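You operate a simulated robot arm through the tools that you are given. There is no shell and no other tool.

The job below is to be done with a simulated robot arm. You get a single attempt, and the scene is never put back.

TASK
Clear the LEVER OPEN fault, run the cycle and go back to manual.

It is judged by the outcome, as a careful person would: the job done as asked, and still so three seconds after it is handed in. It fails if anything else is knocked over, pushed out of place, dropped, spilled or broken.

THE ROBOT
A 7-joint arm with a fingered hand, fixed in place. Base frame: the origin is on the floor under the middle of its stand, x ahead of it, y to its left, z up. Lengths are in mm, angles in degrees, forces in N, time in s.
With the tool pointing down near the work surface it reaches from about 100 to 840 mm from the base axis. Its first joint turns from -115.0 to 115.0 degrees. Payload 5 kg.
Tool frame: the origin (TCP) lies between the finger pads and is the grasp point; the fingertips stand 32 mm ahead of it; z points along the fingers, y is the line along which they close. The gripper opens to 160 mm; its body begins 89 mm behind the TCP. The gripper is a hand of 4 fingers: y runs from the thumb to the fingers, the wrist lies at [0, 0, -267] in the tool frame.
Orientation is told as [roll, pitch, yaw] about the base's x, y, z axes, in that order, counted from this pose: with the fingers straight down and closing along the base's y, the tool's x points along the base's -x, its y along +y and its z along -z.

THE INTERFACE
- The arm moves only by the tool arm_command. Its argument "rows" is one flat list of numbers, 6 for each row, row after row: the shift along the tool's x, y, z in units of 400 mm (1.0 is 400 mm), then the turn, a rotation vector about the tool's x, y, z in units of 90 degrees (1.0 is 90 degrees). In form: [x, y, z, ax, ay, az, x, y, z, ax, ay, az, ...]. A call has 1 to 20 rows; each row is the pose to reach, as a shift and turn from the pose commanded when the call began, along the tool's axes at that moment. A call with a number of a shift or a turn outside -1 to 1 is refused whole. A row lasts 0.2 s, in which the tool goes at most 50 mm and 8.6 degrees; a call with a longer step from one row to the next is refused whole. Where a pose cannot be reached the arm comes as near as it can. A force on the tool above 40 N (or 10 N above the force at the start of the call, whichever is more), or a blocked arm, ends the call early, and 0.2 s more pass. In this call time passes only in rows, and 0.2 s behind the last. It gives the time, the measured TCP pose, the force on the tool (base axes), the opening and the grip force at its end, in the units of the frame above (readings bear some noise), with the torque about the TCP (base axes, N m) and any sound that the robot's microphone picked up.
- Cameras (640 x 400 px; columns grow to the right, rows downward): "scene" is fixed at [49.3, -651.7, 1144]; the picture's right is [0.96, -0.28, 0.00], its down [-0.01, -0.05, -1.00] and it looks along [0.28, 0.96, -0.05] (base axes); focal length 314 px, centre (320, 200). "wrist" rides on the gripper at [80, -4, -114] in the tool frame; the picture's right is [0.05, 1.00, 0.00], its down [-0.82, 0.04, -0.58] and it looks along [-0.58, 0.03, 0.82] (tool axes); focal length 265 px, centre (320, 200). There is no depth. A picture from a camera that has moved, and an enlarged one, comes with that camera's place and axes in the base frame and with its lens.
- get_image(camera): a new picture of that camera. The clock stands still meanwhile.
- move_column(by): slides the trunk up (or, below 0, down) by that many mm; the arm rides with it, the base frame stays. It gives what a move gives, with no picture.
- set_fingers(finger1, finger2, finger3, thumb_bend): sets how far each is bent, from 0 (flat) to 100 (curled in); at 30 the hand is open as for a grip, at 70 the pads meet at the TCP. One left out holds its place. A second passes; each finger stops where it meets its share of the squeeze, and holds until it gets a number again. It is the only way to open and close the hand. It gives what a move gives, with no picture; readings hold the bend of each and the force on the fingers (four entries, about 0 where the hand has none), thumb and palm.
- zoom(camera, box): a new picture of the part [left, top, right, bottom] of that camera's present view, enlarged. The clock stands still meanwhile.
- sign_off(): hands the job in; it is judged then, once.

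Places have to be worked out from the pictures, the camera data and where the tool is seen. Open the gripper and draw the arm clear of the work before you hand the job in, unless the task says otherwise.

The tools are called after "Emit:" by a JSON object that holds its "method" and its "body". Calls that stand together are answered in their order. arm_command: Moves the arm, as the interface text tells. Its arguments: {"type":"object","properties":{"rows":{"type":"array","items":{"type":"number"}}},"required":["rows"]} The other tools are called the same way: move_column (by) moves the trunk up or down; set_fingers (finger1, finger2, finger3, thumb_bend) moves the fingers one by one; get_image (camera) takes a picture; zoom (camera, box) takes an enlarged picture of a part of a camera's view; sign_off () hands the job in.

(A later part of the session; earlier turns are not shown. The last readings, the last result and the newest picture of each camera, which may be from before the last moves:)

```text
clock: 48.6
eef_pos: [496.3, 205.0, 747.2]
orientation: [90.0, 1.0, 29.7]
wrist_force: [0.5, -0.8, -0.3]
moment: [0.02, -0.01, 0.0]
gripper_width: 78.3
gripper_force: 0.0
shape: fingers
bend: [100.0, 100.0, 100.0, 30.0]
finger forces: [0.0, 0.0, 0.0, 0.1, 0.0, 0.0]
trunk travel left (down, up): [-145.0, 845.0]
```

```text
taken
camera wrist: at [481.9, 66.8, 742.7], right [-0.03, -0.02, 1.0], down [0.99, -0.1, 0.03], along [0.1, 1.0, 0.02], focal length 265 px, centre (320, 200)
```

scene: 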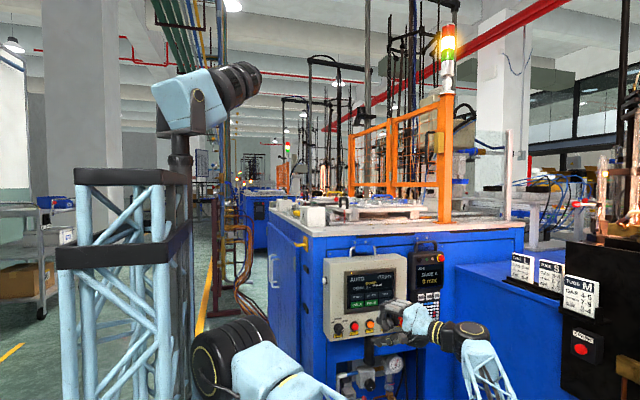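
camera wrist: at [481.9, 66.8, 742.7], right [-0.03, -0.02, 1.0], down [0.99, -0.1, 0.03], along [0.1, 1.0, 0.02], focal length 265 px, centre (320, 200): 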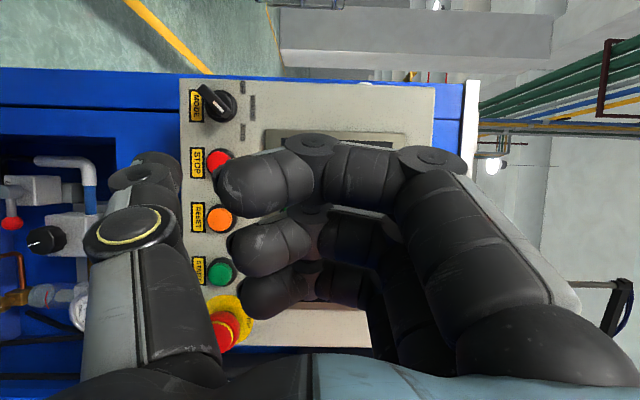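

The stack light has turned yellow; I'll read the screen and check the slide and knob up close.

Emit:
{"method": "zoom", "body": {"camera": "scene", "box": [320, 240, 450, 350]}}

Emit:
{"method": "zoom", "body": {"camera": "wrist", "box": [170, 60, 310, 180]}}

Emit:
{"method": "zoom", "body": {"camera": "scene", "box": [280, 150, 520, 250]}}

```text
3.64 times, centred on (385, 295) of scene
camera zoom: at [49.3, -651.7, 1144.0], right [0.96, -0.28, 0.0], down [-0.01, -0.05, -1.0], along [0.28, 0.96, -0.05], focal length 1140 px, centre (84, -146)
```

zoom: 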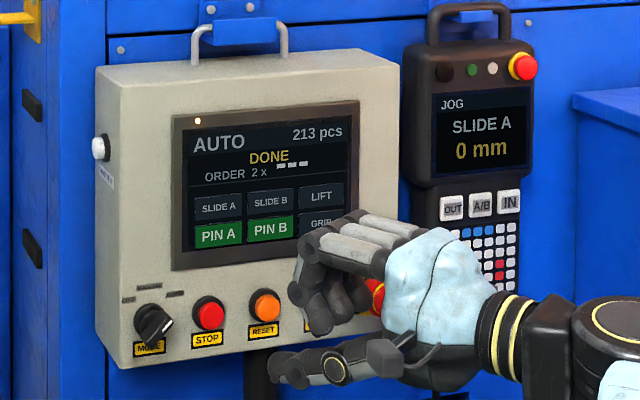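

```text
3.33 times, centred on (240, 120) of wrist
camera zoom: at [481.9, 66.8, 742.7], right [-0.03, -0.02, 1.0], down [0.99, -0.1, 0.03], along [0.1, 1.0, 0.02], focal length 885 px, centre (587, 467)
```

zoom: 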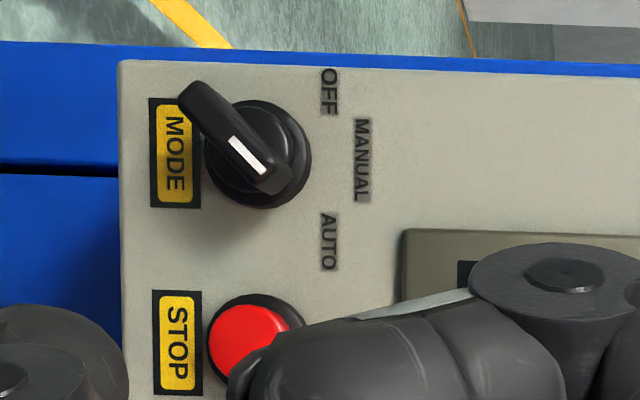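

```text
2.67 times, centred on (400, 200) of scene
camera zoom: at [49.3, -651.7, 1144.0], right [0.96, -0.28, 0.0], down [-0.01, -0.05, -1.0], along [0.28, 0.96, -0.05], focal length 836 px, centre (107, 200)
```

zoom: 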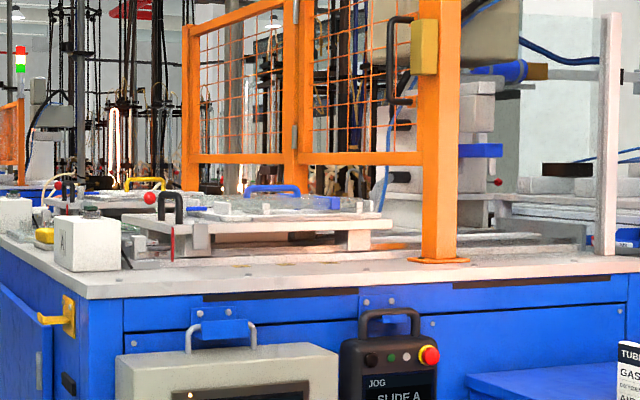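

Cycle is DONE (213 pcs), slide A is back at 0 with its pin in. Knob centre ≈ (416, 640), bar front y≈340. I'll move to a standoff left of the knob with yaw 20°, tip ≈ (384, 300, 650).

Emit:
{"method": "arm_command", "body": {"rows": [0.0354, 0.0049, 0.0642, 0, -0.027, -0.003, 0.0708, 0.0098, 0.1284, 0, -0.054, -0.006, 0.1061, 0.0146, 0.1925, 0, -0.081, -0.009, 0.1415, 0.0195, 0.2567, 0, -0.108, -0.011]}}

Emit:
{"method": "get_image", "body": {"camera": "wrist"}}

Emit:
{"method": "zoom", "body": {"camera": "scene", "box": [320, 270, 420, 350]}}

```text
clock: 49.6
eef_pos: [396.5, 267.7, 754.4]
orientation: [90.0, 0.0, 20.1]
wrist_force: [0.8, -0.1, 0.2]
moment: [-0.02, 0.0, 0.01]
gripper_width: 78.3
gripper_force: 0.1
shape: fingers
bend: [100.0, 100.0, 100.0, 30.0]
finger forces: [0.0, 0.0, 0.1, 0.1, 0.0, 0.0]
trunk travel left (down, up): [-145.0, 845.0]
```

```text
taken
camera wrist: at [358.2, 133.3, 749.7], right [-0.05, -0.02, 1.0], down [0.96, -0.26, 0.04], along [0.26, 0.96, 0.03], focal length 265 px, centre (320, 200)
```

wrist: 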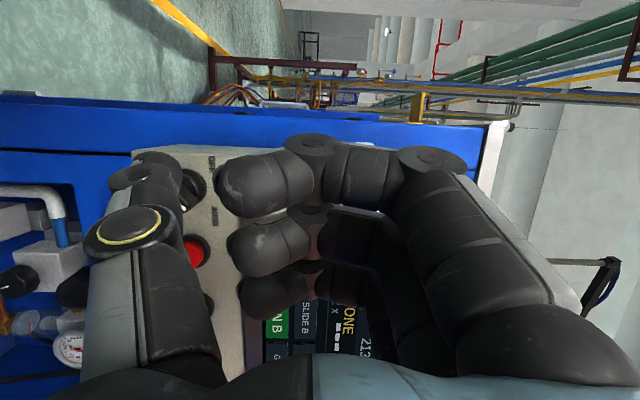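

```text
5.00 times, centred on (370, 310) of scene
camera zoom: at [49.3, -651.7, 1144.0], right [0.96, -0.28, 0.0], down [-0.01, -0.05, -1.0], along [0.28, 0.96, -0.05], focal length 1568 px, centre (70, -350)
```

zoom: 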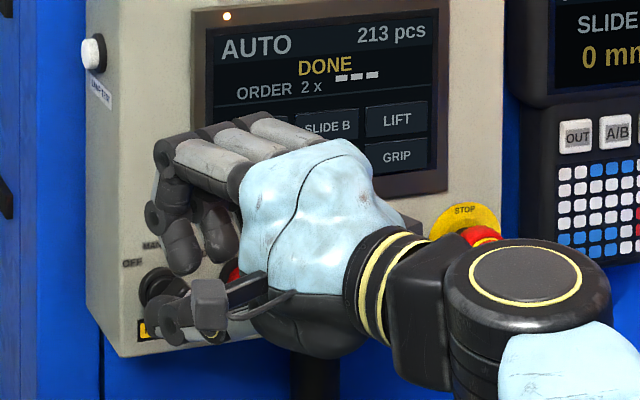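

I'll zoom closer to see the thumb tip relative to the knob.

Emit:
{"method": "zoom", "body": {"camera": "scene", "box": [330, 300, 380, 345]}}

Emit:
{"method": "zoom", "body": {"camera": "wrist", "box": [90, 120, 260, 240]}}

```text
8.89 times, centred on (355, 322) of scene
camera zoom: at [49.3, -651.7, 1144.0], right [0.96, -0.28, 0.0], down [-0.01, -0.05, -1.0], along [0.28, 0.96, -0.05], focal length 2787 px, centre (9, -889)
```

zoom: 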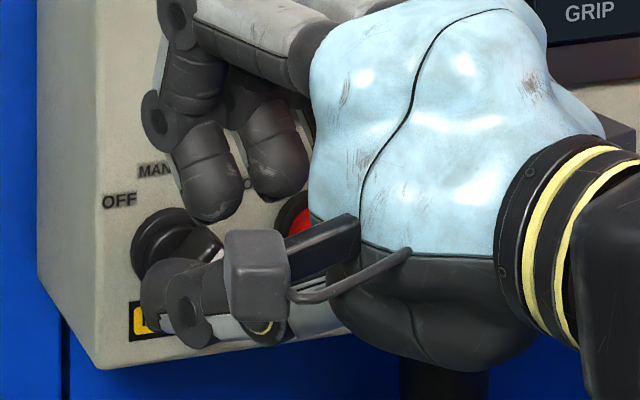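

```text
3.33 times, centred on (175, 180) of wrist
camera zoom: at [358.2, 133.3, 749.7], right [-0.05, -0.02, 1.0], down [0.96, -0.26, 0.04], along [0.26, 0.96, 0.03], focal length 885 px, centre (803, 267)
```

zoom: 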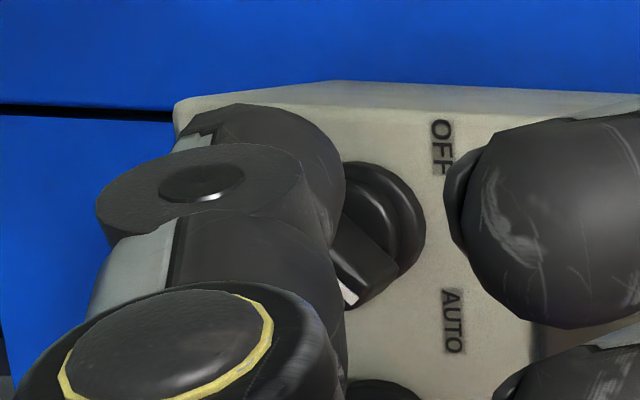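

Thumb tip ≈ (385, 302, 654), left of and above the knob's tail. I'll advance 50 mm straight in +y so the tip sits ~13 mm deeper than the bar front, clear of the knob disc.

Emit:
{"method": "arm_command", "body": {"rows": [-0.011, 0, 0.03, 0, 0, 0, -0.022, 0, 0.06, 0, 0, 0, -0.033, 0, 0.09, 0, 0, 0, -0.043, 0, 0.1175, 0, 0, 0]}}

Emit:
{"method": "zoom", "body": {"camera": "scene", "box": [330, 300, 380, 345]}}

Emit:
{"method": "zoom", "body": {"camera": "wrist", "box": [90, 120, 260, 240]}}

```text
clock: 50.6
eef_pos: [395.7, 316.5, 753.7]
orientation: [90.0, 0.0, 20.0]
wrist_force: [-0.2, 0.0, 0.3]
moment: [0.01, 0.02, -0.04]
gripper_width: 78.7
gripper_force: 0.1
shape: fingers
bend: [100.0, 100.0, 100.0, 30.0]
finger forces: [0.0, 0.0, 0.0, 0.0, 0.0, 0.0]
trunk travel left (down, up): [-145.0, 845.0]
```

```text
8.89 times, centred on (355, 322) of scene
camera zoom: at [49.3, -651.7, 1144.0], right [0.96, -0.28, 0.0], down [-0.01, -0.05, -1.0], along [0.28, 0.96, -0.05], focal length 2787 px, centre (9, -889)
```

zoom: 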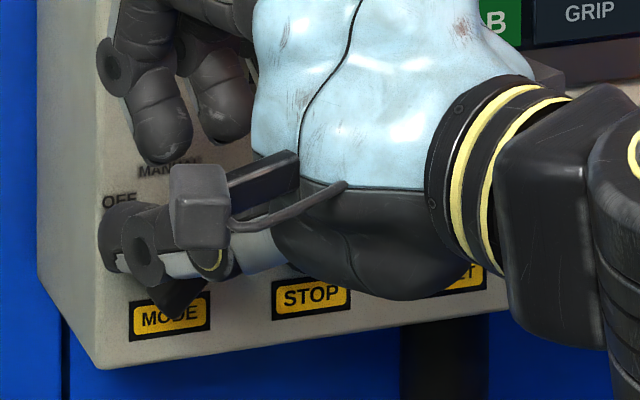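

```text
3.33 times, centred on (175, 180) of wrist
camera zoom: at [358.4, 183.2, 749.3], right [-0.05, -0.02, 1.0], down [0.96, -0.26, 0.04], along [0.26, 0.96, 0.03], focal length 885 px, centre (803, 267)
```

zoom: 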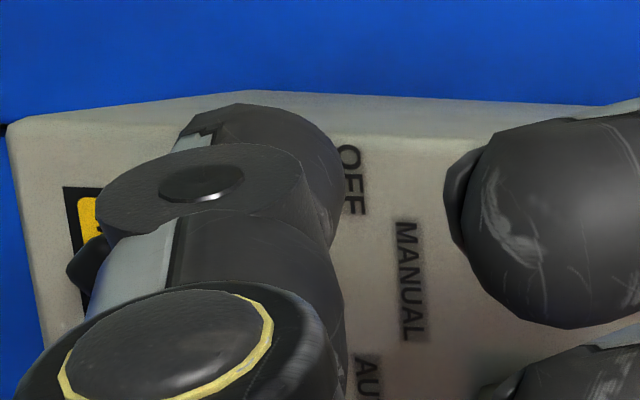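

Tip is positioned above-left of the bar's tail, as predicted. I'll move it down-right ~10 mm each to contact the tail and read the force.

Emit:
{"method": "arm_command", "body": {"rows": [-0.0075, -0.0098, -0.0027, 0, 0, 0, -0.015, -0.0195, -0.0055, 0, 0, 0, -0.0226, -0.0293, -0.0082, 0, 0, 0]}}

Emit:
{"method": "zoom", "body": {"camera": "scene", "box": [330, 260, 400, 345]}}

Emit:
{"method": "zoom", "body": {"camera": "wrist", "box": [90, 120, 260, 240]}}

```text
clock: 51.4
eef_pos: [406.5, 316.4, 742.1]
orientation: [90.0, 0.0, 20.0]
wrist_force: [-2.6, -0.9, 1.8]
moment: [-0.06, 0.37, 0.08]
gripper_width: 77.7
gripper_force: 2.2
shape: fingers
bend: [100.0, 100.0, 100.0, 30.0]
finger forces: [0.0, 0.0, 0.0, 0.0, 4.0, 0.0]
trunk travel left (down, up): [-145.0, 845.0]
```

```text
4.71 times, centred on (365, 302) of scene
camera zoom: at [49.3, -651.7, 1144.0], right [0.96, -0.28, 0.0], down [-0.01, -0.05, -1.0], along [0.28, 0.96, -0.05], focal length 1475 px, centre (108, -282)
```

zoom: 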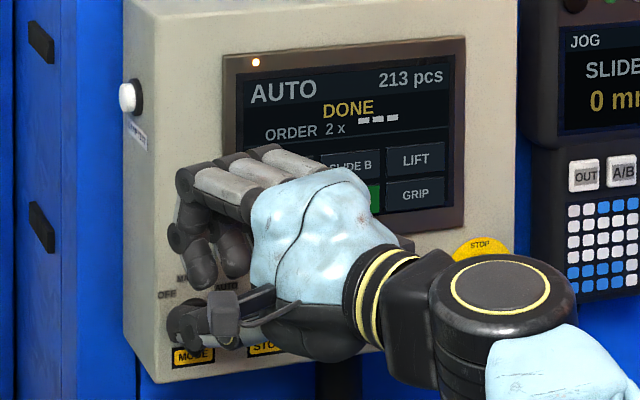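

```text
3.33 times, centred on (175, 180) of wrist
camera zoom: at [367.5, 182.6, 738.4], right [-0.05, -0.02, 1.0], down [0.96, -0.26, 0.04], along [0.26, 0.96, 0.03], focal length 885 px, centre (803, 267)
```

zoom: 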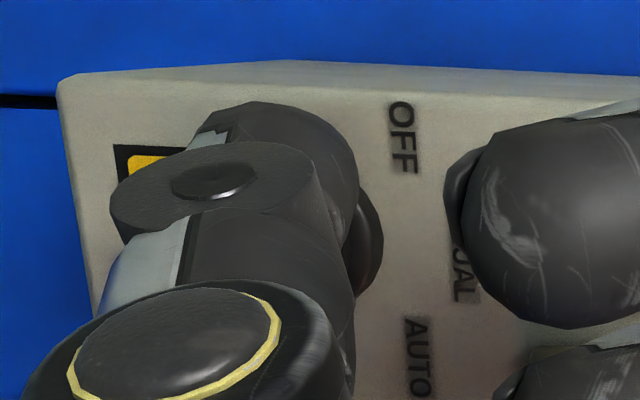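

Contact is made (reaction −x, +z as expected, ~4 N). I'll push further along the arc in small steps.

Emit:
{"method": "arm_command", "body": {"rows": [0, -0.0063, 0, 0, 0, 0, 0, -0.0125, 0, 0, 0, 0, -0.0012, -0.0188, -0.0004, 0, 0, 0, -0.0024, -0.025, -0.0009, 0, 0, 0]}}

Emit:
{"method": "zoom", "body": {"camera": "scene", "box": [330, 260, 400, 345]}}

Emit:
{"method": "zoom", "body": {"camera": "wrist", "box": [90, 120, 260, 240]}}

```text
clock: 52.4
eef_pos: [406.0, 316.8, 734.8]
orientation: [90.0, -0.1, 20.1]
wrist_force: [-12.7, -7.7, 14.0]
moment: [-0.61, 1.05, 0.19]
gripper_width: 74.0
gripper_force: 9.8
shape: fingers
bend: [100.0, 100.0, 100.0, 32.0]
finger forces: [0.0, 0.0, 0.0, 0.0, 19.6, 0.0]
trunk travel left (down, up): [-145.0, 845.0]
```

```text
4.71 times, centred on (365, 302) of scene
camera zoom: at [49.3, -651.7, 1144.0], right [0.96, -0.28, 0.0], down [-0.01, -0.05, -1.0], along [0.28, 0.96, -0.05], focal length 1475 px, centre (108, -282)
```

zoom: 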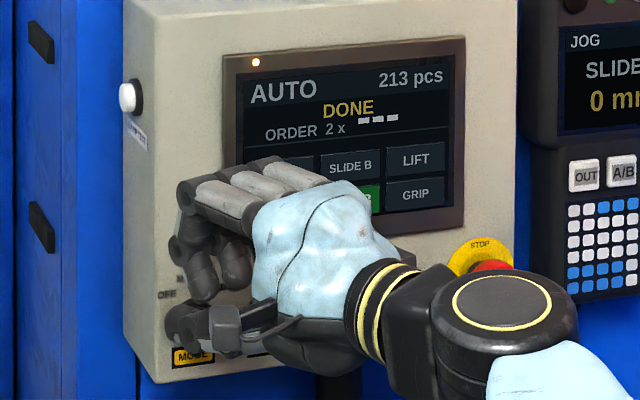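

```text
3.33 times, centred on (175, 180) of wrist
camera zoom: at [368.3, 182.1, 729.6], right [-0.05, -0.02, 1.0], down [0.96, -0.26, 0.04], along [0.26, 0.96, 0.03], focal length 885 px, centre (803, 267)
```

zoom: 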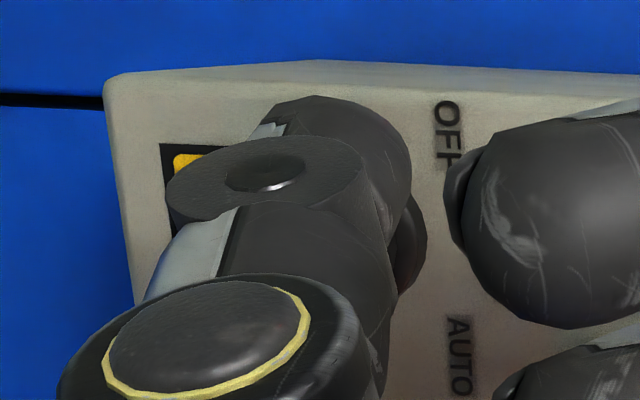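

The knob resists (~19 N at the tail, detent not yet overcome). I'll push 3 mm further along the tangent and watch the force and the knob.

Emit:
{"method": "arm_command", "body": {"rows": [-0.0024, -0.0025, -0.0009, 0, 0, 0, -0.0047, -0.005, -0.0017, 0, 0, 0]}}

Emit:
{"method": "zoom", "body": {"camera": "scene", "box": [330, 260, 400, 345]}}

```text
clock: 53.0
eef_pos: [406.1, 315.1, 733.0]
orientation: [90.0, 0.0, 20.1]
wrist_force: [-24.6, -15.7, 18.4]
moment: [-1.12, 2.04, 0.28]
gripper_width: 73.0
gripper_force: 15.4
shape: fingers
bend: [100.0, 100.0, 100.0, 33.0]
finger forces: [0.0, 0.0, 0.0, 0.0, 31.6, 0.1]
trunk travel left (down, up): [-145.0, 845.0]
```

```text
4.71 times, centred on (365, 302) of scene
camera zoom: at [49.3, -651.7, 1144.0], right [0.96, -0.28, 0.0], down [-0.01, -0.05, -1.0], along [0.28, 0.96, -0.05], focal length 1475 px, centre (108, -282)
```

zoom: 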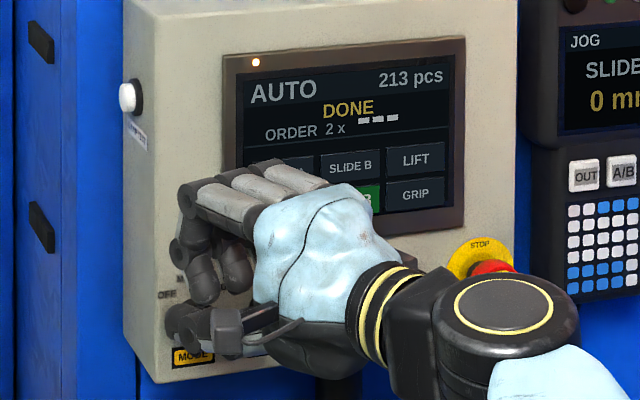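

No rotation yet at ~30 N; a pinch-and-twist will apply torque better than one-sided pushing. I'll back off and inspect the knob first.

Emit:
{"method": "arm_command", "body": {"rows": [0.012, 0.02, 0.004, 0, 0, 0, 0.0226, 0.04, 0.0082, 0, 0, 0, 0.033, 0.05, -0.03, 0, 0, 0, 0.045, 0.05, -0.1, 0, 0, 0, 0.02, 0.05, -0.2, 0, 0, 0, -0.05, 0.05, -0.3, 0, 0, 0]}}

Emit:
{"method": "get_image", "body": {"camera": "wrist"}}

Emit:
{"method": "zoom", "body": {"camera": "scene", "box": [320, 260, 420, 345]}}

```text
clock: 54.4
eef_pos: [468.1, 209.9, 750.7]
orientation: [90.0, -0.1, 20.0]
wrist_force: [0.2, 0.5, -1.0]
moment: [-0.02, -0.02, 0.0]
gripper_width: 78.0
gripper_force: 0.1
shape: fingers
bend: [100.0, 100.0, 100.0, 30.0]
finger forces: [0.0, 0.0, 0.0, 0.0, 0.0, 0.0]
trunk travel left (down, up): [-145.0, 845.0]
```

```text
taken
camera wrist: at [430.7, 75.3, 746.8], right [-0.05, -0.02, 1.0], down [0.96, -0.26, 0.04], along [0.26, 0.96, 0.03], focal length 265 px, centre (320, 200)
```

wrist: 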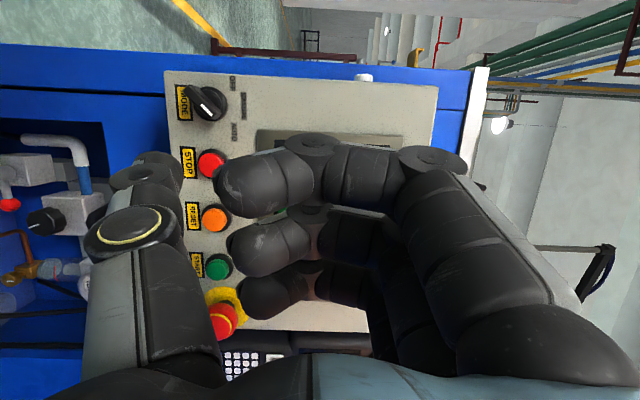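

```text
4.71 times, centred on (370, 302) of scene
camera zoom: at [49.3, -651.7, 1144.0], right [0.96, -0.28, 0.0], down [-0.01, -0.05, -1.0], along [0.28, 0.96, -0.05], focal length 1475 px, centre (85, -282)
```

zoom: 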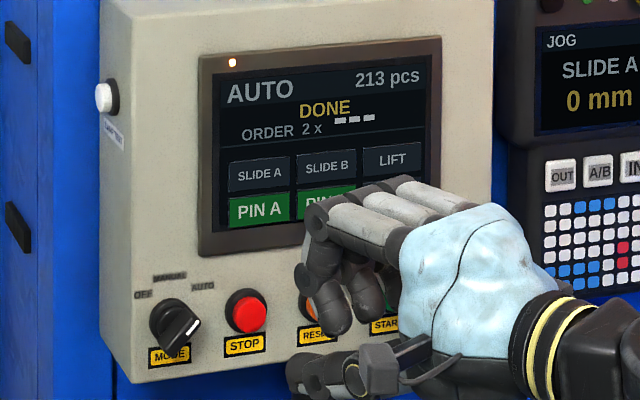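

The knob is still at AUTO. I'll zoom in on it from here to refine its geometry for a pinch grip.

Emit:
{"method": "zoom", "body": {"camera": "wrist", "box": [165, 65, 255, 135]}}

Emit:
{"method": "zoom", "body": {"camera": "scene", "box": [335, 305, 375, 340]}}

```text
5.71 times, centred on (210, 100) of wrist
camera zoom: at [430.7, 75.3, 746.8], right [-0.05, -0.02, 1.0], down [0.96, -0.26, 0.04], along [0.26, 0.96, 0.03], focal length 1517 px, centre (949, 771)
```

zoom: 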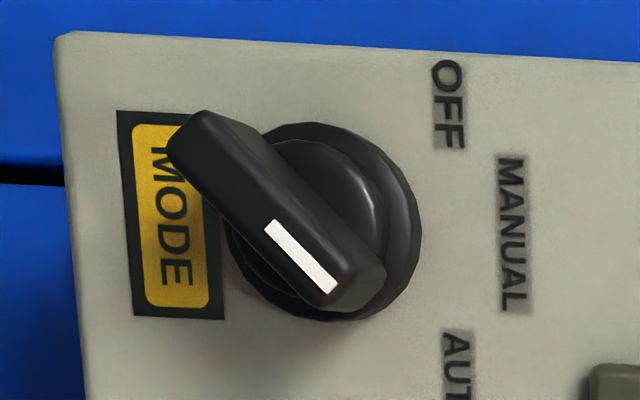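

```text
11.43 times, centred on (355, 322) of scene
camera zoom: at [49.3, -651.7, 1144.0], right [0.96, -0.28, 0.0], down [-0.01, -0.05, -1.0], along [0.28, 0.96, -0.05], focal length 3583 px, centre (-80, -1200)
```

zoom: 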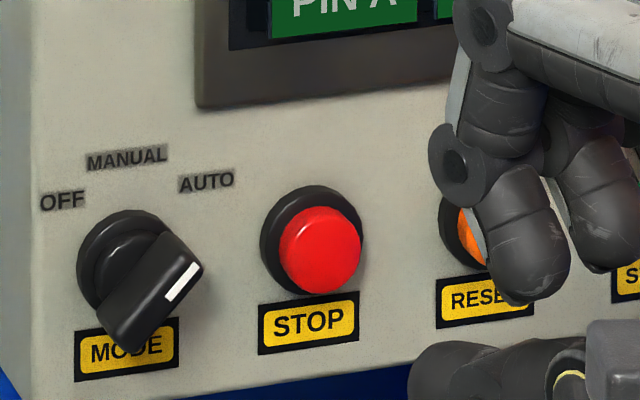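

Triangulating the white mark gives knob centre ≈ (414.5, 641.5), bar front y≈332, bar at 45°. I'll prepare a pinch: back to yaw 0, lower to knob height at a safe standoff, then roll 45° counter-clockwise.

Emit:
{"method": "arm_command", "body": {"rows": [0, -0.0656, -0.01, 0, -0.0555, 0, 0, -0.1312, -0.02, 0, -0.111, 0, 0, -0.1969, -0.03, 0, -0.1667, 0, 0, -0.2625, -0.04, 0, -0.2222, 0]}}

Emit:
{"method": "arm_command", "body": {"rows": [0, 0, 0, 0, 0, -0.0834, 0, 0, 0, 0, 0, -0.1667, 0, 0, 0, 0, 0, -0.25, 0, 0, 0, 0, 0, -0.3334, 0, 0, 0, 0, 0, -0.4167, 0, 0, 0, 0, 0, -0.5]}}

Emit:
{"method": "set_fingers", "body": {"finger1": 100, "finger2": 58, "finger3": 100, "thumb_bend": 58}}

Emit:
{"method": "get_image", "body": {"camera": "scene"}}

Emit:
{"method": "get_image", "body": {"camera": "wrist"}}

```text
clock: 55.4
eef_pos: [476.1, 193.9, 645.8]
orientation: [89.9, 0.0, -0.1]
wrist_force: [-0.5, 0.0, -1.2]
moment: [0.0, -0.02, -0.04]
gripper_width: 77.9
gripper_force: 0.0
shape: fingers
bend: [100.0, 100.0, 100.0, 30.0]
finger forces: [0.0, 0.1, 0.0, 0.1, 0.0, 0.1]
trunk travel left (down, up): [-145.0, 845.0]
```

```text
clock: 56.8
eef_pos: [477.6, 185.8, 640.6]
orientation: [85.7, -45.7, 3.3]
wrist_force: [-0.3, 0.1, 0.1]
moment: [0.0, 0.01, -0.02]
gripper_width: 78.0
gripper_force: 0.0
shape: fingers
bend: [100.0, 100.0, 100.0, 30.0]
finger forces: [0.0, 0.1, 0.0, 0.1, 0.0, 0.0]
trunk travel left (down, up): [-145.0, 845.0]
```

```text
clock: 57.8
eef_pos: [478.3, 186.9, 639.9]
orientation: [85.6, -45.6, 3.2]
wrist_force: [-0.2, 0.1, 0.9]
moment: [-0.02, 0.0, -0.03]
gripper_width: 57.4
gripper_force: 0.0
shape: fingers
bend: [100.0, 57.0, 100.0, 57.0]
finger forces: [0.1, 0.0, 0.0, 0.0, 0.1, 0.1]
trunk travel left (down, up): [-145.0, 845.0]
```

```text
taken
```

scene: 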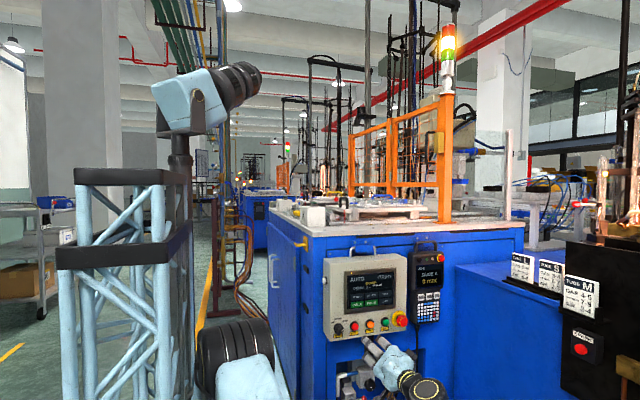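

```text
taken
camera wrist: at [422.2, 71.1, 585.7], right [-0.75, 0.04, 0.66], down [0.54, -0.54, 0.64], along [0.38, 0.84, 0.39], focal length 265 px, centre (320, 200)
```

wrist: 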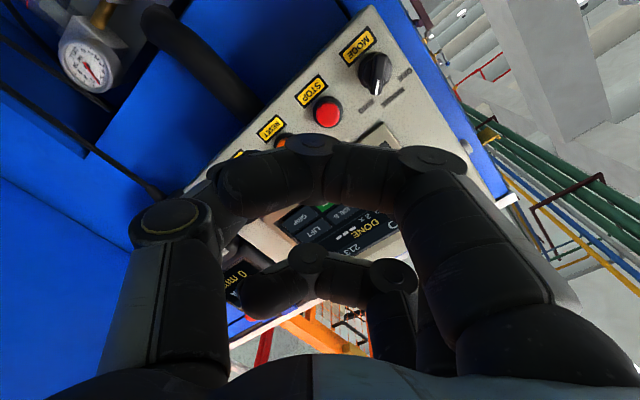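

The roll pose deviates by ~4°, suggesting a joint limit near this reach. I'll move 80 mm to +x to see whether the orientation recovers there.

Emit:
{"method": "arm_command", "body": {"rows": [-0.047, -0.047, 0, 0, 0, 0, -0.094, -0.094, 0, 0, 0, 0, -0.1414, -0.1414, 0, 0, 0, 0, -0.1414, -0.1414, 0, 0, 0, 0]}}

Emit:
{"method": "zoom", "body": {"camera": "scene", "box": [280, 200, 480, 400]}}

```text
clock: 58.8
eef_pos: [559.5, 176.4, 639.4]
orientation: [85.6, -45.6, 1.8]
wrist_force: [0.9, -0.3, 0.6]
moment: [0.02, 0.0, 0.05]
gripper_width: 57.2
gripper_force: 0.0
shape: fingers
bend: [100.0, 57.0, 100.0, 57.0]
finger forces: [0.0, 0.1, 0.0, 0.1, 0.0, 0.0]
trunk travel left (down, up): [-145.0, 845.0]
```

```text
2.00 times, centred on (380, 300) of scene
camera zoom: at [49.3, -651.7, 1144.0], right [0.96, -0.28, 0.0], down [-0.01, -0.05, -1.0], along [0.28, 0.96, -0.05], focal length 627 px, centre (200, 0)
```

zoom: 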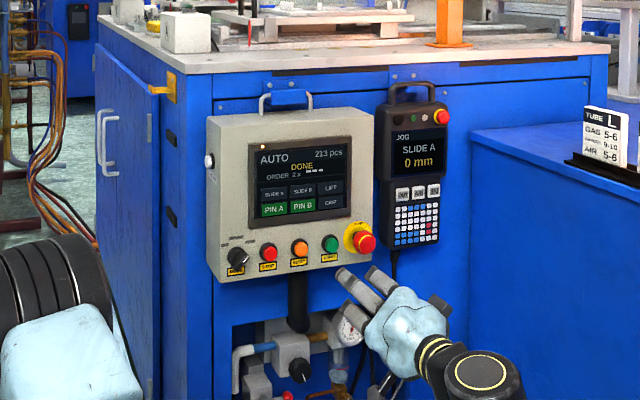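

The deviation appears when the wrist is far below the shoulder, so I'll raise the arm 125 mm and lower the trunk by 125 mm to keep the wrist level with the shoulder.

Emit:
{"method": "arm_command", "body": {"rows": [-0.055, 0.055, 0, 0, 0, 0, -0.11, 0.11, 0, 0, 0, 0, -0.165, 0.165, 0, 0, 0, 0, -0.221, 0.221, 0, 0, 0, 0, -0.221, 0.221, 0, 0, 0, 0]}}

Emit:
{"method": "move_column", "body": {"by": -125}}

Emit:
{"method": "get_image", "body": {"camera": "scene"}}

Emit:
{"method": "get_image", "body": {"camera": "wrist"}}

```text
clock: 60.0
eef_pos: [555.6, 192.9, 771.8]
orientation: [90.1, -44.9, 0.0]
wrist_force: [0.8, -0.2, 0.5]
moment: [0.03, 0.04, 0.01]
gripper_width: 57.5
gripper_force: 0.0
shape: fingers
bend: [100.0, 57.0, 100.0, 57.0]
finger forces: [0.0, 0.0, 0.0, 0.1, 0.0, 0.0]
trunk travel left (down, up): [-145.0, 845.0]
```

```text
clock: 61.5
eef_pos: [555.5, 194.0, 647.4]
orientation: [90.0, -45.0, -0.1]
wrist_force: [-0.2, -0.2, -0.4]
moment: [-0.01, 0.05, -0.02]
gripper_width: 57.4
gripper_force: 0.1
shape: fingers
bend: [100.0, 57.0, 100.0, 57.0]
finger forces: [0.0, 0.1, 0.0, 0.0, 0.1, 0.0]
trunk travel left (down, up): [-20.0, 970.0]
```

```text
taken
```

scene: 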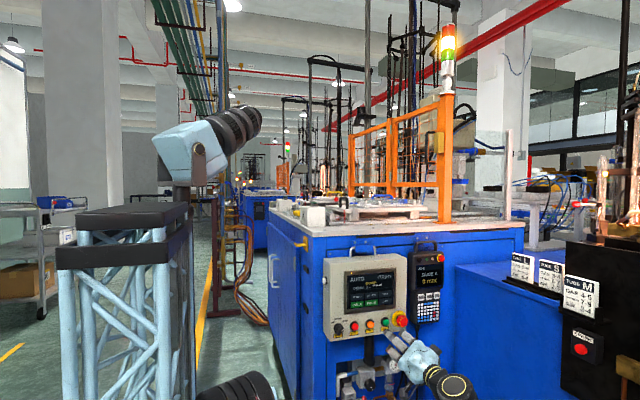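

```text
taken
camera wrist: at [500.2, 80.5, 586.7], right [-0.74, 0.0, 0.67], down [0.55, -0.58, 0.61], along [0.39, 0.82, 0.43], focal length 265 px, centre (320, 200)
```

wrist: 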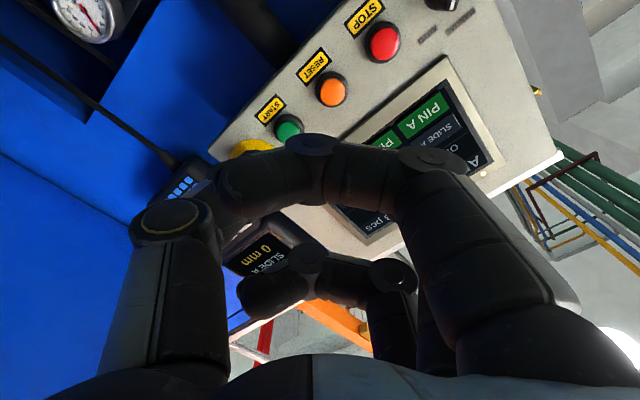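

Orientation is now exact. I'll add a 12° yaw and test that the extra 45° roll is attainable here in free space.

Emit:
{"method": "arm_command", "body": {"rows": [0, 0, 0, -0.047, 0.047, 0, 0, 0, 0, -0.0943, 0.0943, 0]}}

Emit:
{"method": "arm_command", "body": {"rows": [0, 0, 0, 0, 0, -0.0834, 0, 0, 0, 0, 0, -0.1667, 0, 0, 0, 0, 0, -0.25, 0, 0, 0, 0, 0, -0.3334, 0, 0, 0, 0, 0, -0.4167, 0, 0, 0, 0, 0, -0.5]}}

Emit:
{"method": "get_image", "body": {"camera": "wrist"}}

Emit:
{"method": "zoom", "body": {"camera": "scene", "box": [320, 280, 480, 400]}}

```text
clock: 62.1
eef_pos: [555.5, 192.7, 646.8]
orientation: [90.0, -45.1, 12.1]
wrist_force: [0.5, -0.1, 0.4]
moment: [-0.06, -0.03, -0.03]
gripper_width: 57.3
gripper_force: 0.2
shape: fingers
bend: [100.0, 57.0, 100.0, 57.0]
finger forces: [0.0, 0.0, 0.1, 0.0, 0.1, 0.0]
trunk travel left (down, up): [-20.0, 970.0]
```

```text
clock: 63.5
eef_pos: [560.7, 178.4, 648.9]
orientation: [-13.1, -85.4, 113.4]
wrist_force: [1.2, -0.6, 0.2]
moment: [-0.03, 0.0, 0.02]
gripper_width: 57.7
gripper_force: 0.0
shape: fingers
bend: [100.0, 57.0, 100.0, 57.0]
finger forces: [0.1, 0.0, 0.0, 0.1, 0.0, 0.0]
trunk travel left (down, up): [-20.0, 970.0]
```

```text
taken
camera wrist: at [586.4, 62.1, 577.4], right [-0.98, -0.19, -0.07], down [0.04, -0.51, 0.86], along [-0.19, 0.84, 0.51], focal length 265 px, centre (320, 200)
```

wrist: 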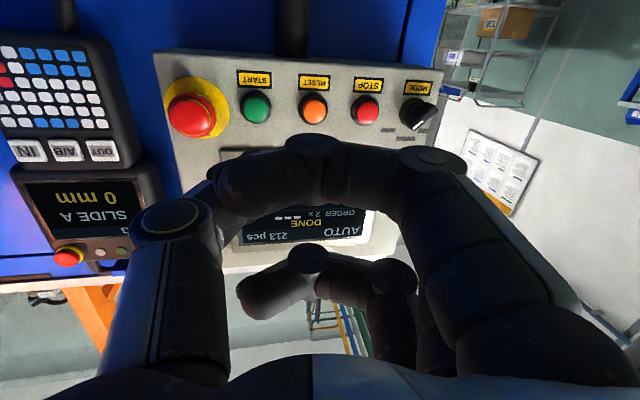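

```text
3.33 times, centred on (400, 340) of scene
camera zoom: at [49.3, -651.7, 1144.0], right [0.96, -0.28, 0.0], down [-0.01, -0.05, -1.0], along [0.28, 0.96, -0.05], focal length 1045 px, centre (53, -267)
```

zoom: 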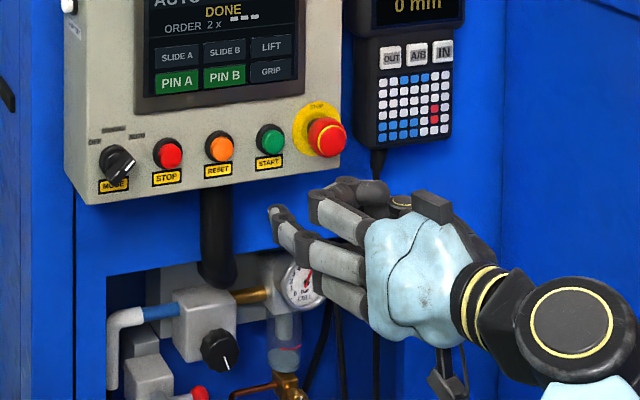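

The roll works with ~4° residual at this spot. I'll return the roll to −45° while moving in front of the knob (standoff y≈235), then test the −90° roll there.

Emit:
{"method": "arm_command", "body": {"rows": [0.002, 0.054, 0.029, 0, 0, 0.0834, 0.004, 0.108, 0.058, 0, 0, 0.1667, 0.006, 0.161, 0.088, 0, 0, 0.25, 0.008, 0.215, 0.117, 0, 0, 0.3334, 0.01, 0.269, 0.147, 0, 0, 0.4167, 0.0125, 0.323, 0.176, 0, 0, 0.5]}}

Emit:
{"method": "get_image", "body": {"camera": "wrist"}}

Emit:
{"method": "zoom", "body": {"camera": "scene", "box": [310, 260, 430, 360]}}

```text
clock: 64.9
eef_pos: [415.4, 234.2, 641.3]
orientation: [90.0, -44.9, 12.0]
wrist_force: [-0.5, 0.5, -0.4]
moment: [0.03, 0.04, 0.0]
gripper_width: 57.3
gripper_force: 0.1
shape: fingers
bend: [100.0, 57.0, 100.0, 57.0]
finger forces: [0.0, 0.0, 0.0, 0.0, 0.0, 0.0]
trunk travel left (down, up): [-20.0, 970.0]
```

```text
taken
camera wrist: at [383.4, 113.2, 580.8], right [-0.73, -0.15, 0.67], down [0.66, -0.45, 0.61], along [0.21, 0.88, 0.43], focal length 265 px, centre (320, 200)
```

wrist: 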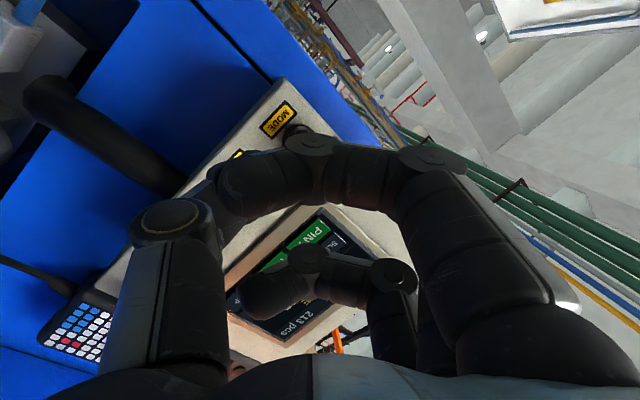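

```text
4.00 times, centred on (370, 310) of scene
camera zoom: at [49.3, -651.7, 1144.0], right [0.96, -0.28, 0.0], down [-0.01, -0.05, -1.0], along [0.28, 0.96, -0.05], focal length 1254 px, centre (120, -240)
```

zoom: 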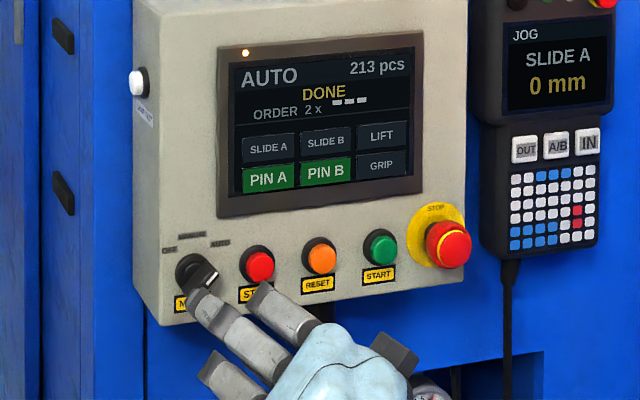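

The pose is exact here. I'll test the extra −45° roll at this standoff.

Emit:
{"method": "arm_command", "body": {"rows": [0, 0, 0, 0, 0, -0.0834, 0, 0, 0, 0, 0, -0.1667, 0, 0, 0, 0, 0, -0.25, 0, 0, 0, 0, 0, -0.3334, 0, 0, 0, 0, 0, -0.4167, 0, 0, 0, 0, 0, -0.5, 0, 0, 0, 0, 0, -0.5]}}

Emit:
{"method": "get_image", "body": {"camera": "wrist"}}

```text
clock: 66.5
eef_pos: [420.0, 227.0, 632.8]
orientation: [-8.2, -85.3, 109.1]
wrist_force: [0.5, 0.5, -0.3]
moment: [-0.01, 0.02, 0.01]
gripper_width: 57.4
gripper_force: 0.0
shape: fingers
bend: [100.0, 57.0, 100.0, 57.0]
finger forces: [0.0, 0.0, 0.1, 0.0, 0.1, 0.0]
trunk travel left (down, up): [-20.0, 970.0]
```

```text
taken
camera wrist: at [446.0, 110.2, 562.0], right [-0.98, -0.19, -0.06], down [0.04, -0.51, 0.86], along [-0.2, 0.84, 0.51], focal length 265 px, centre (320, 200)
```

wrist: 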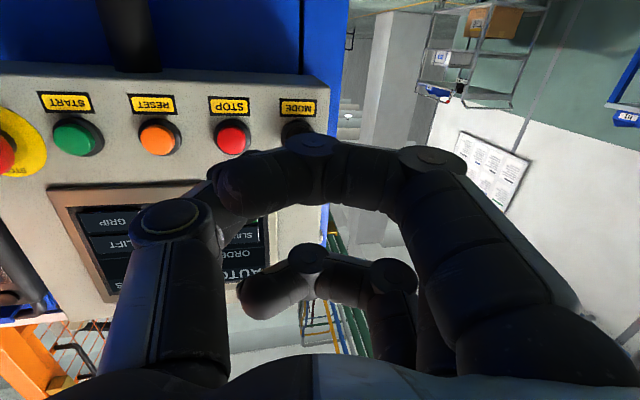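

At −90° the TCP deviates ~13 mm. I'll back the roll off 10° to find where the pose is still exact.

Emit:
{"method": "arm_command", "body": {"rows": [0, 0, 0, 0, 0, 0.055, 0, 0, 0, 0, 0, 0.111, 0, 0, 0, 0, 0, 0.111]}}

```text
clock: 67.3
eef_pos: [415.0, 233.8, 639.4]
orientation: [78.0, -80.3, 23.6]
wrist_force: [0.1, -0.2, 0.4]
moment: [0.02, 0.01, 0.0]
gripper_width: 57.5
gripper_force: 0.0
shape: fingers
bend: [100.0, 57.0, 100.0, 57.0]
finger forces: [0.0, 0.0, 0.0, 0.0, 0.0, 0.0]
trunk travel left (down, up): [-20.0, 970.0]
```

The pose is exact to −80° roll; the solver prefers a slight downward droop beyond that. I'll go back to −45°, add a 7° downward pitch (wrist higher), and test the full roll again.

Emit:
{"method": "arm_command", "body": {"rows": [0, 0, 0, 0, 0, 0.078, 0, 0, 0, 0, 0, 0.156, 0, 0, 0, 0, 0, 0.233, 0, 0, 0, 0, 0, 0.311, 0, 0, 0, 0, 0, 0.389]}}

Emit:
{"method": "arm_command", "body": {"rows": [0, 0, 0, 0.0268, 0.0268, 0.008, 0, 0, 0, 0.0537, 0.0537, 0.0162]}}

Emit:
{"method": "arm_command", "body": {"rows": [0, 0, 0, 0, 0, -0.0834, 0, 0, 0, 0, 0, -0.1667, 0, 0, 0, 0, 0, -0.25, 0, 0, 0, 0, 0, -0.3334, 0, 0, 0, 0, 0, -0.4167, 0, 0, 0, 0, 0, -0.5, 0, 0, 0, 0, 0, -0.5]}}

Emit:
{"method": "get_image", "body": {"camera": "wrist"}}

```text
clock: 68.5
eef_pos: [414.5, 235.6, 642.1]
orientation: [89.9, -44.9, 12.0]
wrist_force: [-0.5, 0.0, -0.4]
moment: [-0.02, 0.01, -0.01]
gripper_width: 57.4
gripper_force: 0.0
shape: fingers
bend: [100.0, 57.0, 100.0, 57.0]
finger forces: [0.1, 0.1, 0.1, 0.0, 0.0, 0.1]
trunk travel left (down, up): [-20.0, 970.0]
```

```text
clock: 69.1
eef_pos: [415.0, 235.9, 642.3]
orientation: [80.6, -43.2, 18.7]
wrist_force: [0.2, -0.3, -1.1]
moment: [-0.01, 0.0, 0.0]
gripper_width: 57.2
gripper_force: 0.1
shape: fingers
bend: [100.0, 57.0, 100.0, 57.0]
finger forces: [0.2, 0.0, 0.0, 0.0, 0.0, 0.1]
trunk travel left (down, up): [-20.0, 970.0]
```

```text
clock: 70.7
eef_pos: [412.9, 235.6, 641.9]
orientation: [11.2, -83.1, 90.8]
wrist_force: [0.2, -0.7, -0.3]
moment: [-0.01, 0.0, 0.02]
gripper_width: 57.0
gripper_force: 0.1
shape: fingers
bend: [100.0, 57.0, 100.0, 57.0]
finger forces: [0.0, 0.0, 0.0, 0.1, 0.1, 0.0]
trunk travel left (down, up): [-20.0, 970.0]
```

```text
taken
camera wrist: at [440.8, 117.2, 574.9], right [-0.98, -0.21, -0.03], down [0.08, -0.47, 0.88], along [-0.2, 0.86, 0.48], focal length 265 px, centre (320, 200)
```

wrist: 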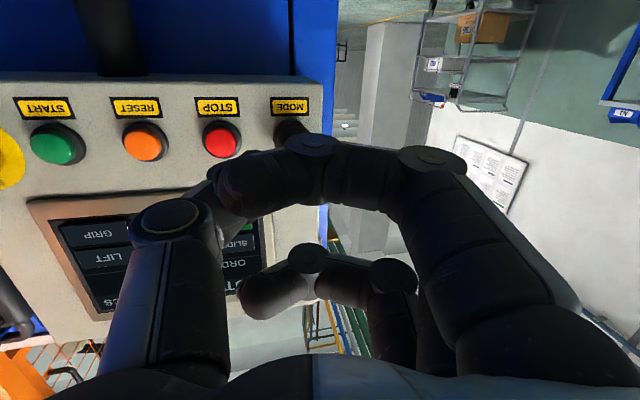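

With the slight downward pitch, the −90° roll is attained exactly. I'll return to −45°, open fingers 1 and 3 flat out of the way, and keep thumb and finger 2 as the pinch pair.

Emit:
{"method": "arm_command", "body": {"rows": [0, 0, 0, 0, 0, 0.0834, 0, 0, 0, 0, 0, 0.1667, 0, 0, 0, 0, 0, 0.25, 0, 0, 0, 0, 0, 0.3334, 0, 0, 0, 0, 0, 0.4167, 0, 0, 0, 0, 0, 0.5]}}

Emit:
{"method": "set_fingers", "body": {"finger1": 5, "finger2": 57, "finger3": 5, "thumb_bend": 57}}

Emit:
{"method": "get_image", "body": {"camera": "wrist"}}

Emit:
{"method": "zoom", "body": {"camera": "scene", "box": [310, 270, 410, 350]}}

```text
clock: 72.1
eef_pos: [415.5, 236.3, 642.3]
orientation: [80.6, -43.1, 18.6]
wrist_force: [0.1, 0.0, 0.3]
moment: [-0.01, 0.01, -0.02]
gripper_width: 57.1
gripper_force: 0.0
shape: fingers
bend: [100.0, 57.0, 100.0, 57.0]
finger forces: [0.1, 0.0, 0.1, 0.0, 0.0, 0.1]
trunk travel left (down, up): [-20.0, 970.0]
```

```text
clock: 73.1
eef_pos: [414.1, 236.6, 642.0]
orientation: [80.5, -43.2, 18.6]
wrist_force: [0.3, 0.1, 0.6]
moment: [-0.01, 0.01, -0.07]
gripper_width: 149.4
gripper_force: 0.1
shape: fingers
bend: [5.0, 56.0, 5.0, 56.0]
finger forces: [0.0, 0.1, 0.0, 0.0, 0.1, 0.0]
trunk travel left (down, up): [-20.0, 970.0]
```

```text
taken
camera wrist: at [384.1, 107.7, 596.9], right [-0.73, -0.07, 0.68], down [0.65, -0.37, 0.66], along [0.21, 0.92, 0.32], focal length 265 px, centre (320, 200)
```

wrist: 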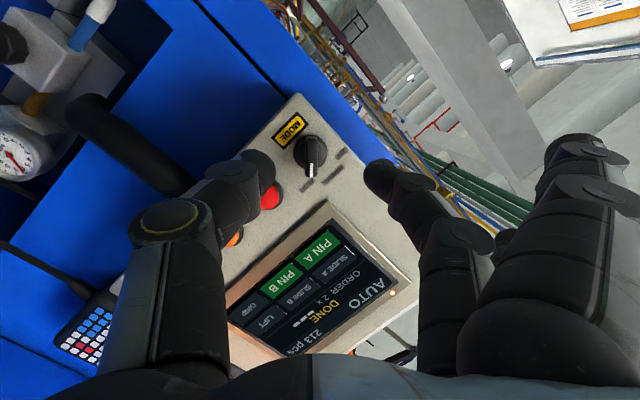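

```text
5.00 times, centred on (360, 310) of scene
camera zoom: at [49.3, -651.7, 1144.0], right [0.96, -0.28, 0.0], down [-0.01, -0.05, -1.0], along [0.28, 0.96, -0.05], focal length 1568 px, centre (120, -350)
```

zoom: 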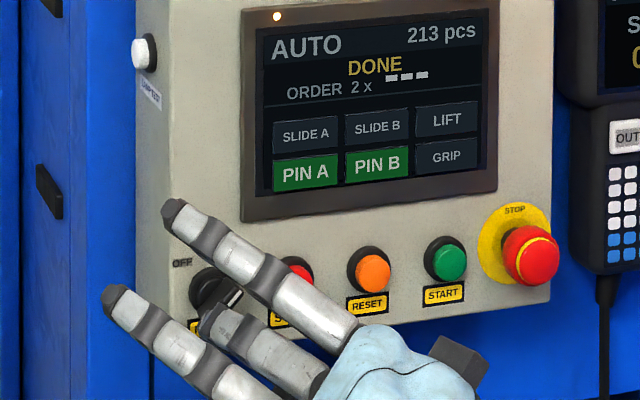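

The knob sits neatly between thumb and finger 2 in the wrist view, bar aligned with the pads. I'll advance ~54 mm and check before enclosing the bar.

Emit:
{"method": "arm_command", "body": {"rows": [-0.0102, -0.0029, 0.0325, 0, 0, 0, -0.0204, -0.0057, 0.065, 0, 0, 0, -0.0306, -0.0086, 0.0974, 0, 0, 0, -0.0408, -0.0114, 0.1299, 0, 0, 0]}}

Emit:
{"method": "get_image", "body": {"camera": "wrist"}}

Emit:
{"method": "zoom", "body": {"camera": "scene", "box": [310, 270, 410, 350]}}

```text
clock: 74.1
eef_pos: [417.5, 290.3, 643.8]
orientation: [80.6, -43.1, 18.5]
wrist_force: [0.1, 0.0, 0.0]
moment: [0.01, 0.03, 0.05]
gripper_width: 149.7
gripper_force: 0.1
shape: fingers
bend: [5.0, 56.0, 5.0, 56.0]
finger forces: [0.1, 0.1, 0.0, 0.0, 0.0, 0.0]
trunk travel left (down, up): [-20.0, 970.0]
```

```text
taken
camera wrist: at [386.8, 162.3, 599.0], right [-0.73, -0.07, 0.68], down [0.65, -0.37, 0.66], along [0.21, 0.92, 0.32], focal length 265 px, centre (320, 200)
```

wrist: 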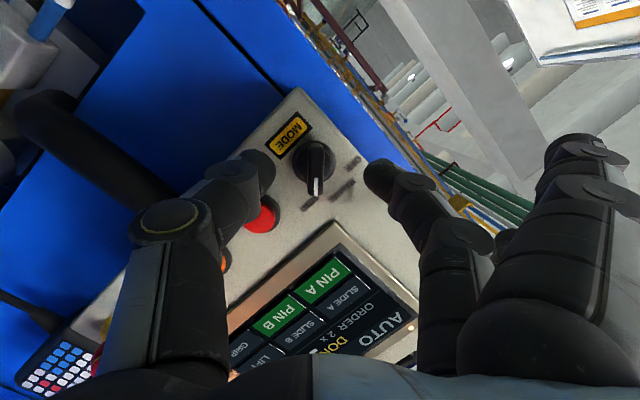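

```text
5.00 times, centred on (360, 310) of scene
camera zoom: at [49.3, -651.7, 1144.0], right [0.96, -0.28, 0.0], down [-0.01, -0.05, -1.0], along [0.28, 0.96, -0.05], focal length 1568 px, centre (120, -350)
```

zoom: 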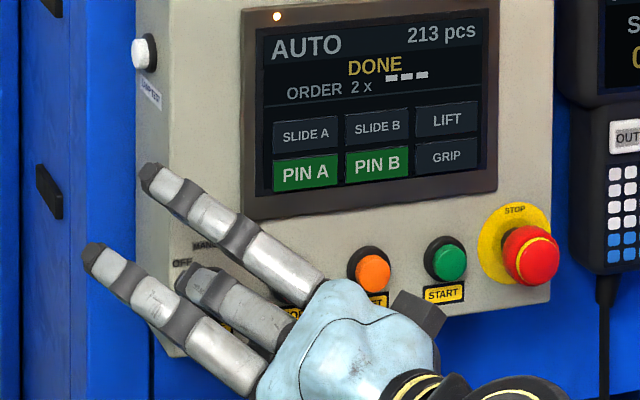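

Still well aligned; fingers 1 and 3 stay off the panel. I'll advance the final 31 mm slowly so the tips straddle the bar.

Emit:
{"method": "arm_command", "body": {"rows": [-0.0048, -0.0015, 0.0185, 0, 0, 0, -0.0096, -0.003, 0.037, 0, 0, 0, -0.0143, -0.0045, 0.0556, 0, 0, 0, -0.0191, -0.006, 0.0741, 0, 0, 0]}}

Emit:
{"method": "get_image", "body": {"camera": "wrist"}}

Emit:
{"method": "zoom", "body": {"camera": "scene", "box": [310, 270, 410, 350]}}

```text
clock: 75.2
eef_pos: [420.5, 316.5, 641.1]
orientation: [80.3, -42.9, 18.5]
wrist_force: [0.3, -42.6, -3.4]
moment: [-1.48, 0.1, -1.15]
gripper_width: 147.5
gripper_force: 22.0
shape: fingers
bend: [5.0, 56.0, 5.0, 58.0]
finger forces: [0.1, 0.0, 0.1, 0.1, 43.3, 0.0]
trunk travel left (down, up): [-20.0, 970.0]
stopped in row 4: the force on the tool passed its limit at 51 N (the readings are from after the stop); the commanded pose is now the measured one
```

```text
taken
camera wrist: at [388.6, 188.7, 597.8], right [-0.72, -0.07, 0.69], down [0.66, -0.37, 0.66], along [0.21, 0.93, 0.31], focal length 265 px, centre (320, 200)
```

wrist: 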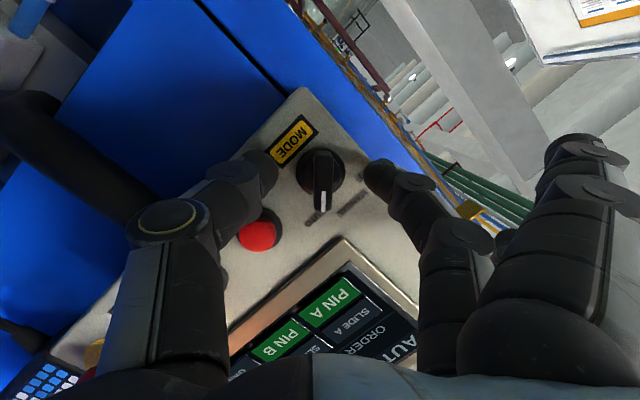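

```text
5.00 times, centred on (360, 310) of scene
camera zoom: at [49.3, -651.7, 1144.0], right [0.96, -0.28, 0.0], down [-0.01, -0.05, -1.0], along [0.28, 0.96, -0.05], focal length 1568 px, centre (120, -350)
```

zoom: 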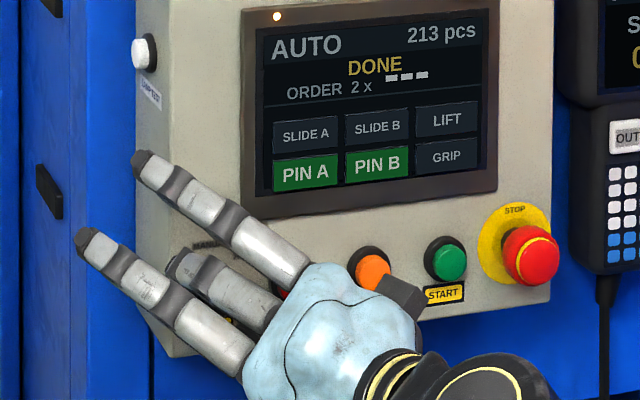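

The thumb tip touched the panel face (its tip reaches further at this bend); screen is unchanged. I'll back off 8 mm, re-centre, and partially close the pinch.

Emit:
{"method": "arm_command", "body": {"rows": [0.0015, 0.0048, -0.01, 0, 0, 0, 0.0035, 0.01, -0.019, 0, 0, 0]}}

Emit:
{"method": "set_fingers", "body": {"finger2": 62, "thumb_bend": 62}}

Emit:
{"method": "get_image", "body": {"camera": "wrist"}}

Emit:
{"method": "zoom", "body": {"camera": "wrist", "box": [220, 100, 440, 260]}}

```text
clock: 75.8
eef_pos: [415.7, 310.4, 645.9]
orientation: [80.4, -43.1, 18.8]
wrist_force: [-0.3, -0.2, -0.4]
moment: [-0.01, 0.0, -0.01]
gripper_width: 149.9
gripper_force: 0.0
shape: fingers
bend: [5.0, 56.0, 5.0, 56.0]
finger forces: [0.0, 0.0, 0.0, 0.0, 0.0, 0.1]
trunk travel left (down, up): [-20.0, 970.0]
```

```text
clock: 76.8
eef_pos: [416.6, 311.7, 643.7]
orientation: [80.4, -43.0, 18.7]
wrist_force: [0.0, -0.6, -0.2]
moment: [0.03, -0.01, 0.0]
gripper_width: 138.2
gripper_force: 0.1
shape: fingers
bend: [5.0, 62.0, 5.0, 62.0]
finger forces: [0.0, 0.1, 0.1, 0.1, 0.0, 0.1]
trunk travel left (down, up): [-20.0, 970.0]
```

```text
taken
camera wrist: at [385.4, 182.6, 600.8], right [-0.72, -0.07, 0.69], down [0.66, -0.37, 0.66], along [0.21, 0.93, 0.31], focal length 265 px, centre (320, 200)
```

wrist: 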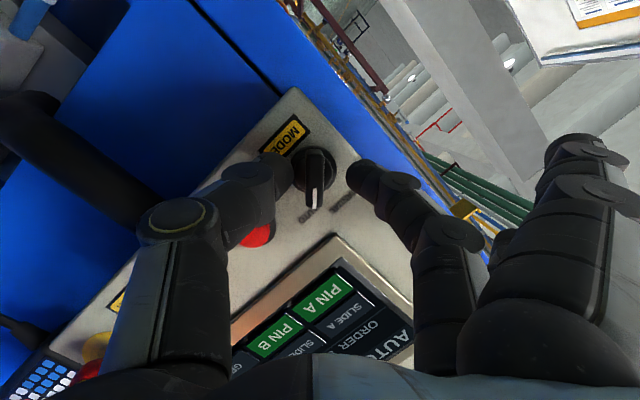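

```text
2.50 times, centred on (330, 180) of wrist
camera zoom: at [385.4, 182.6, 600.8], right [-0.72, -0.07, 0.69], down [0.66, -0.37, 0.66], along [0.21, 0.93, 0.31], focal length 664 px, centre (295, 250)
```

zoom: 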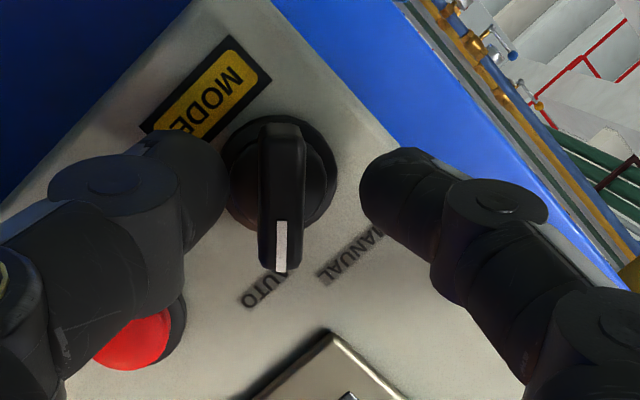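

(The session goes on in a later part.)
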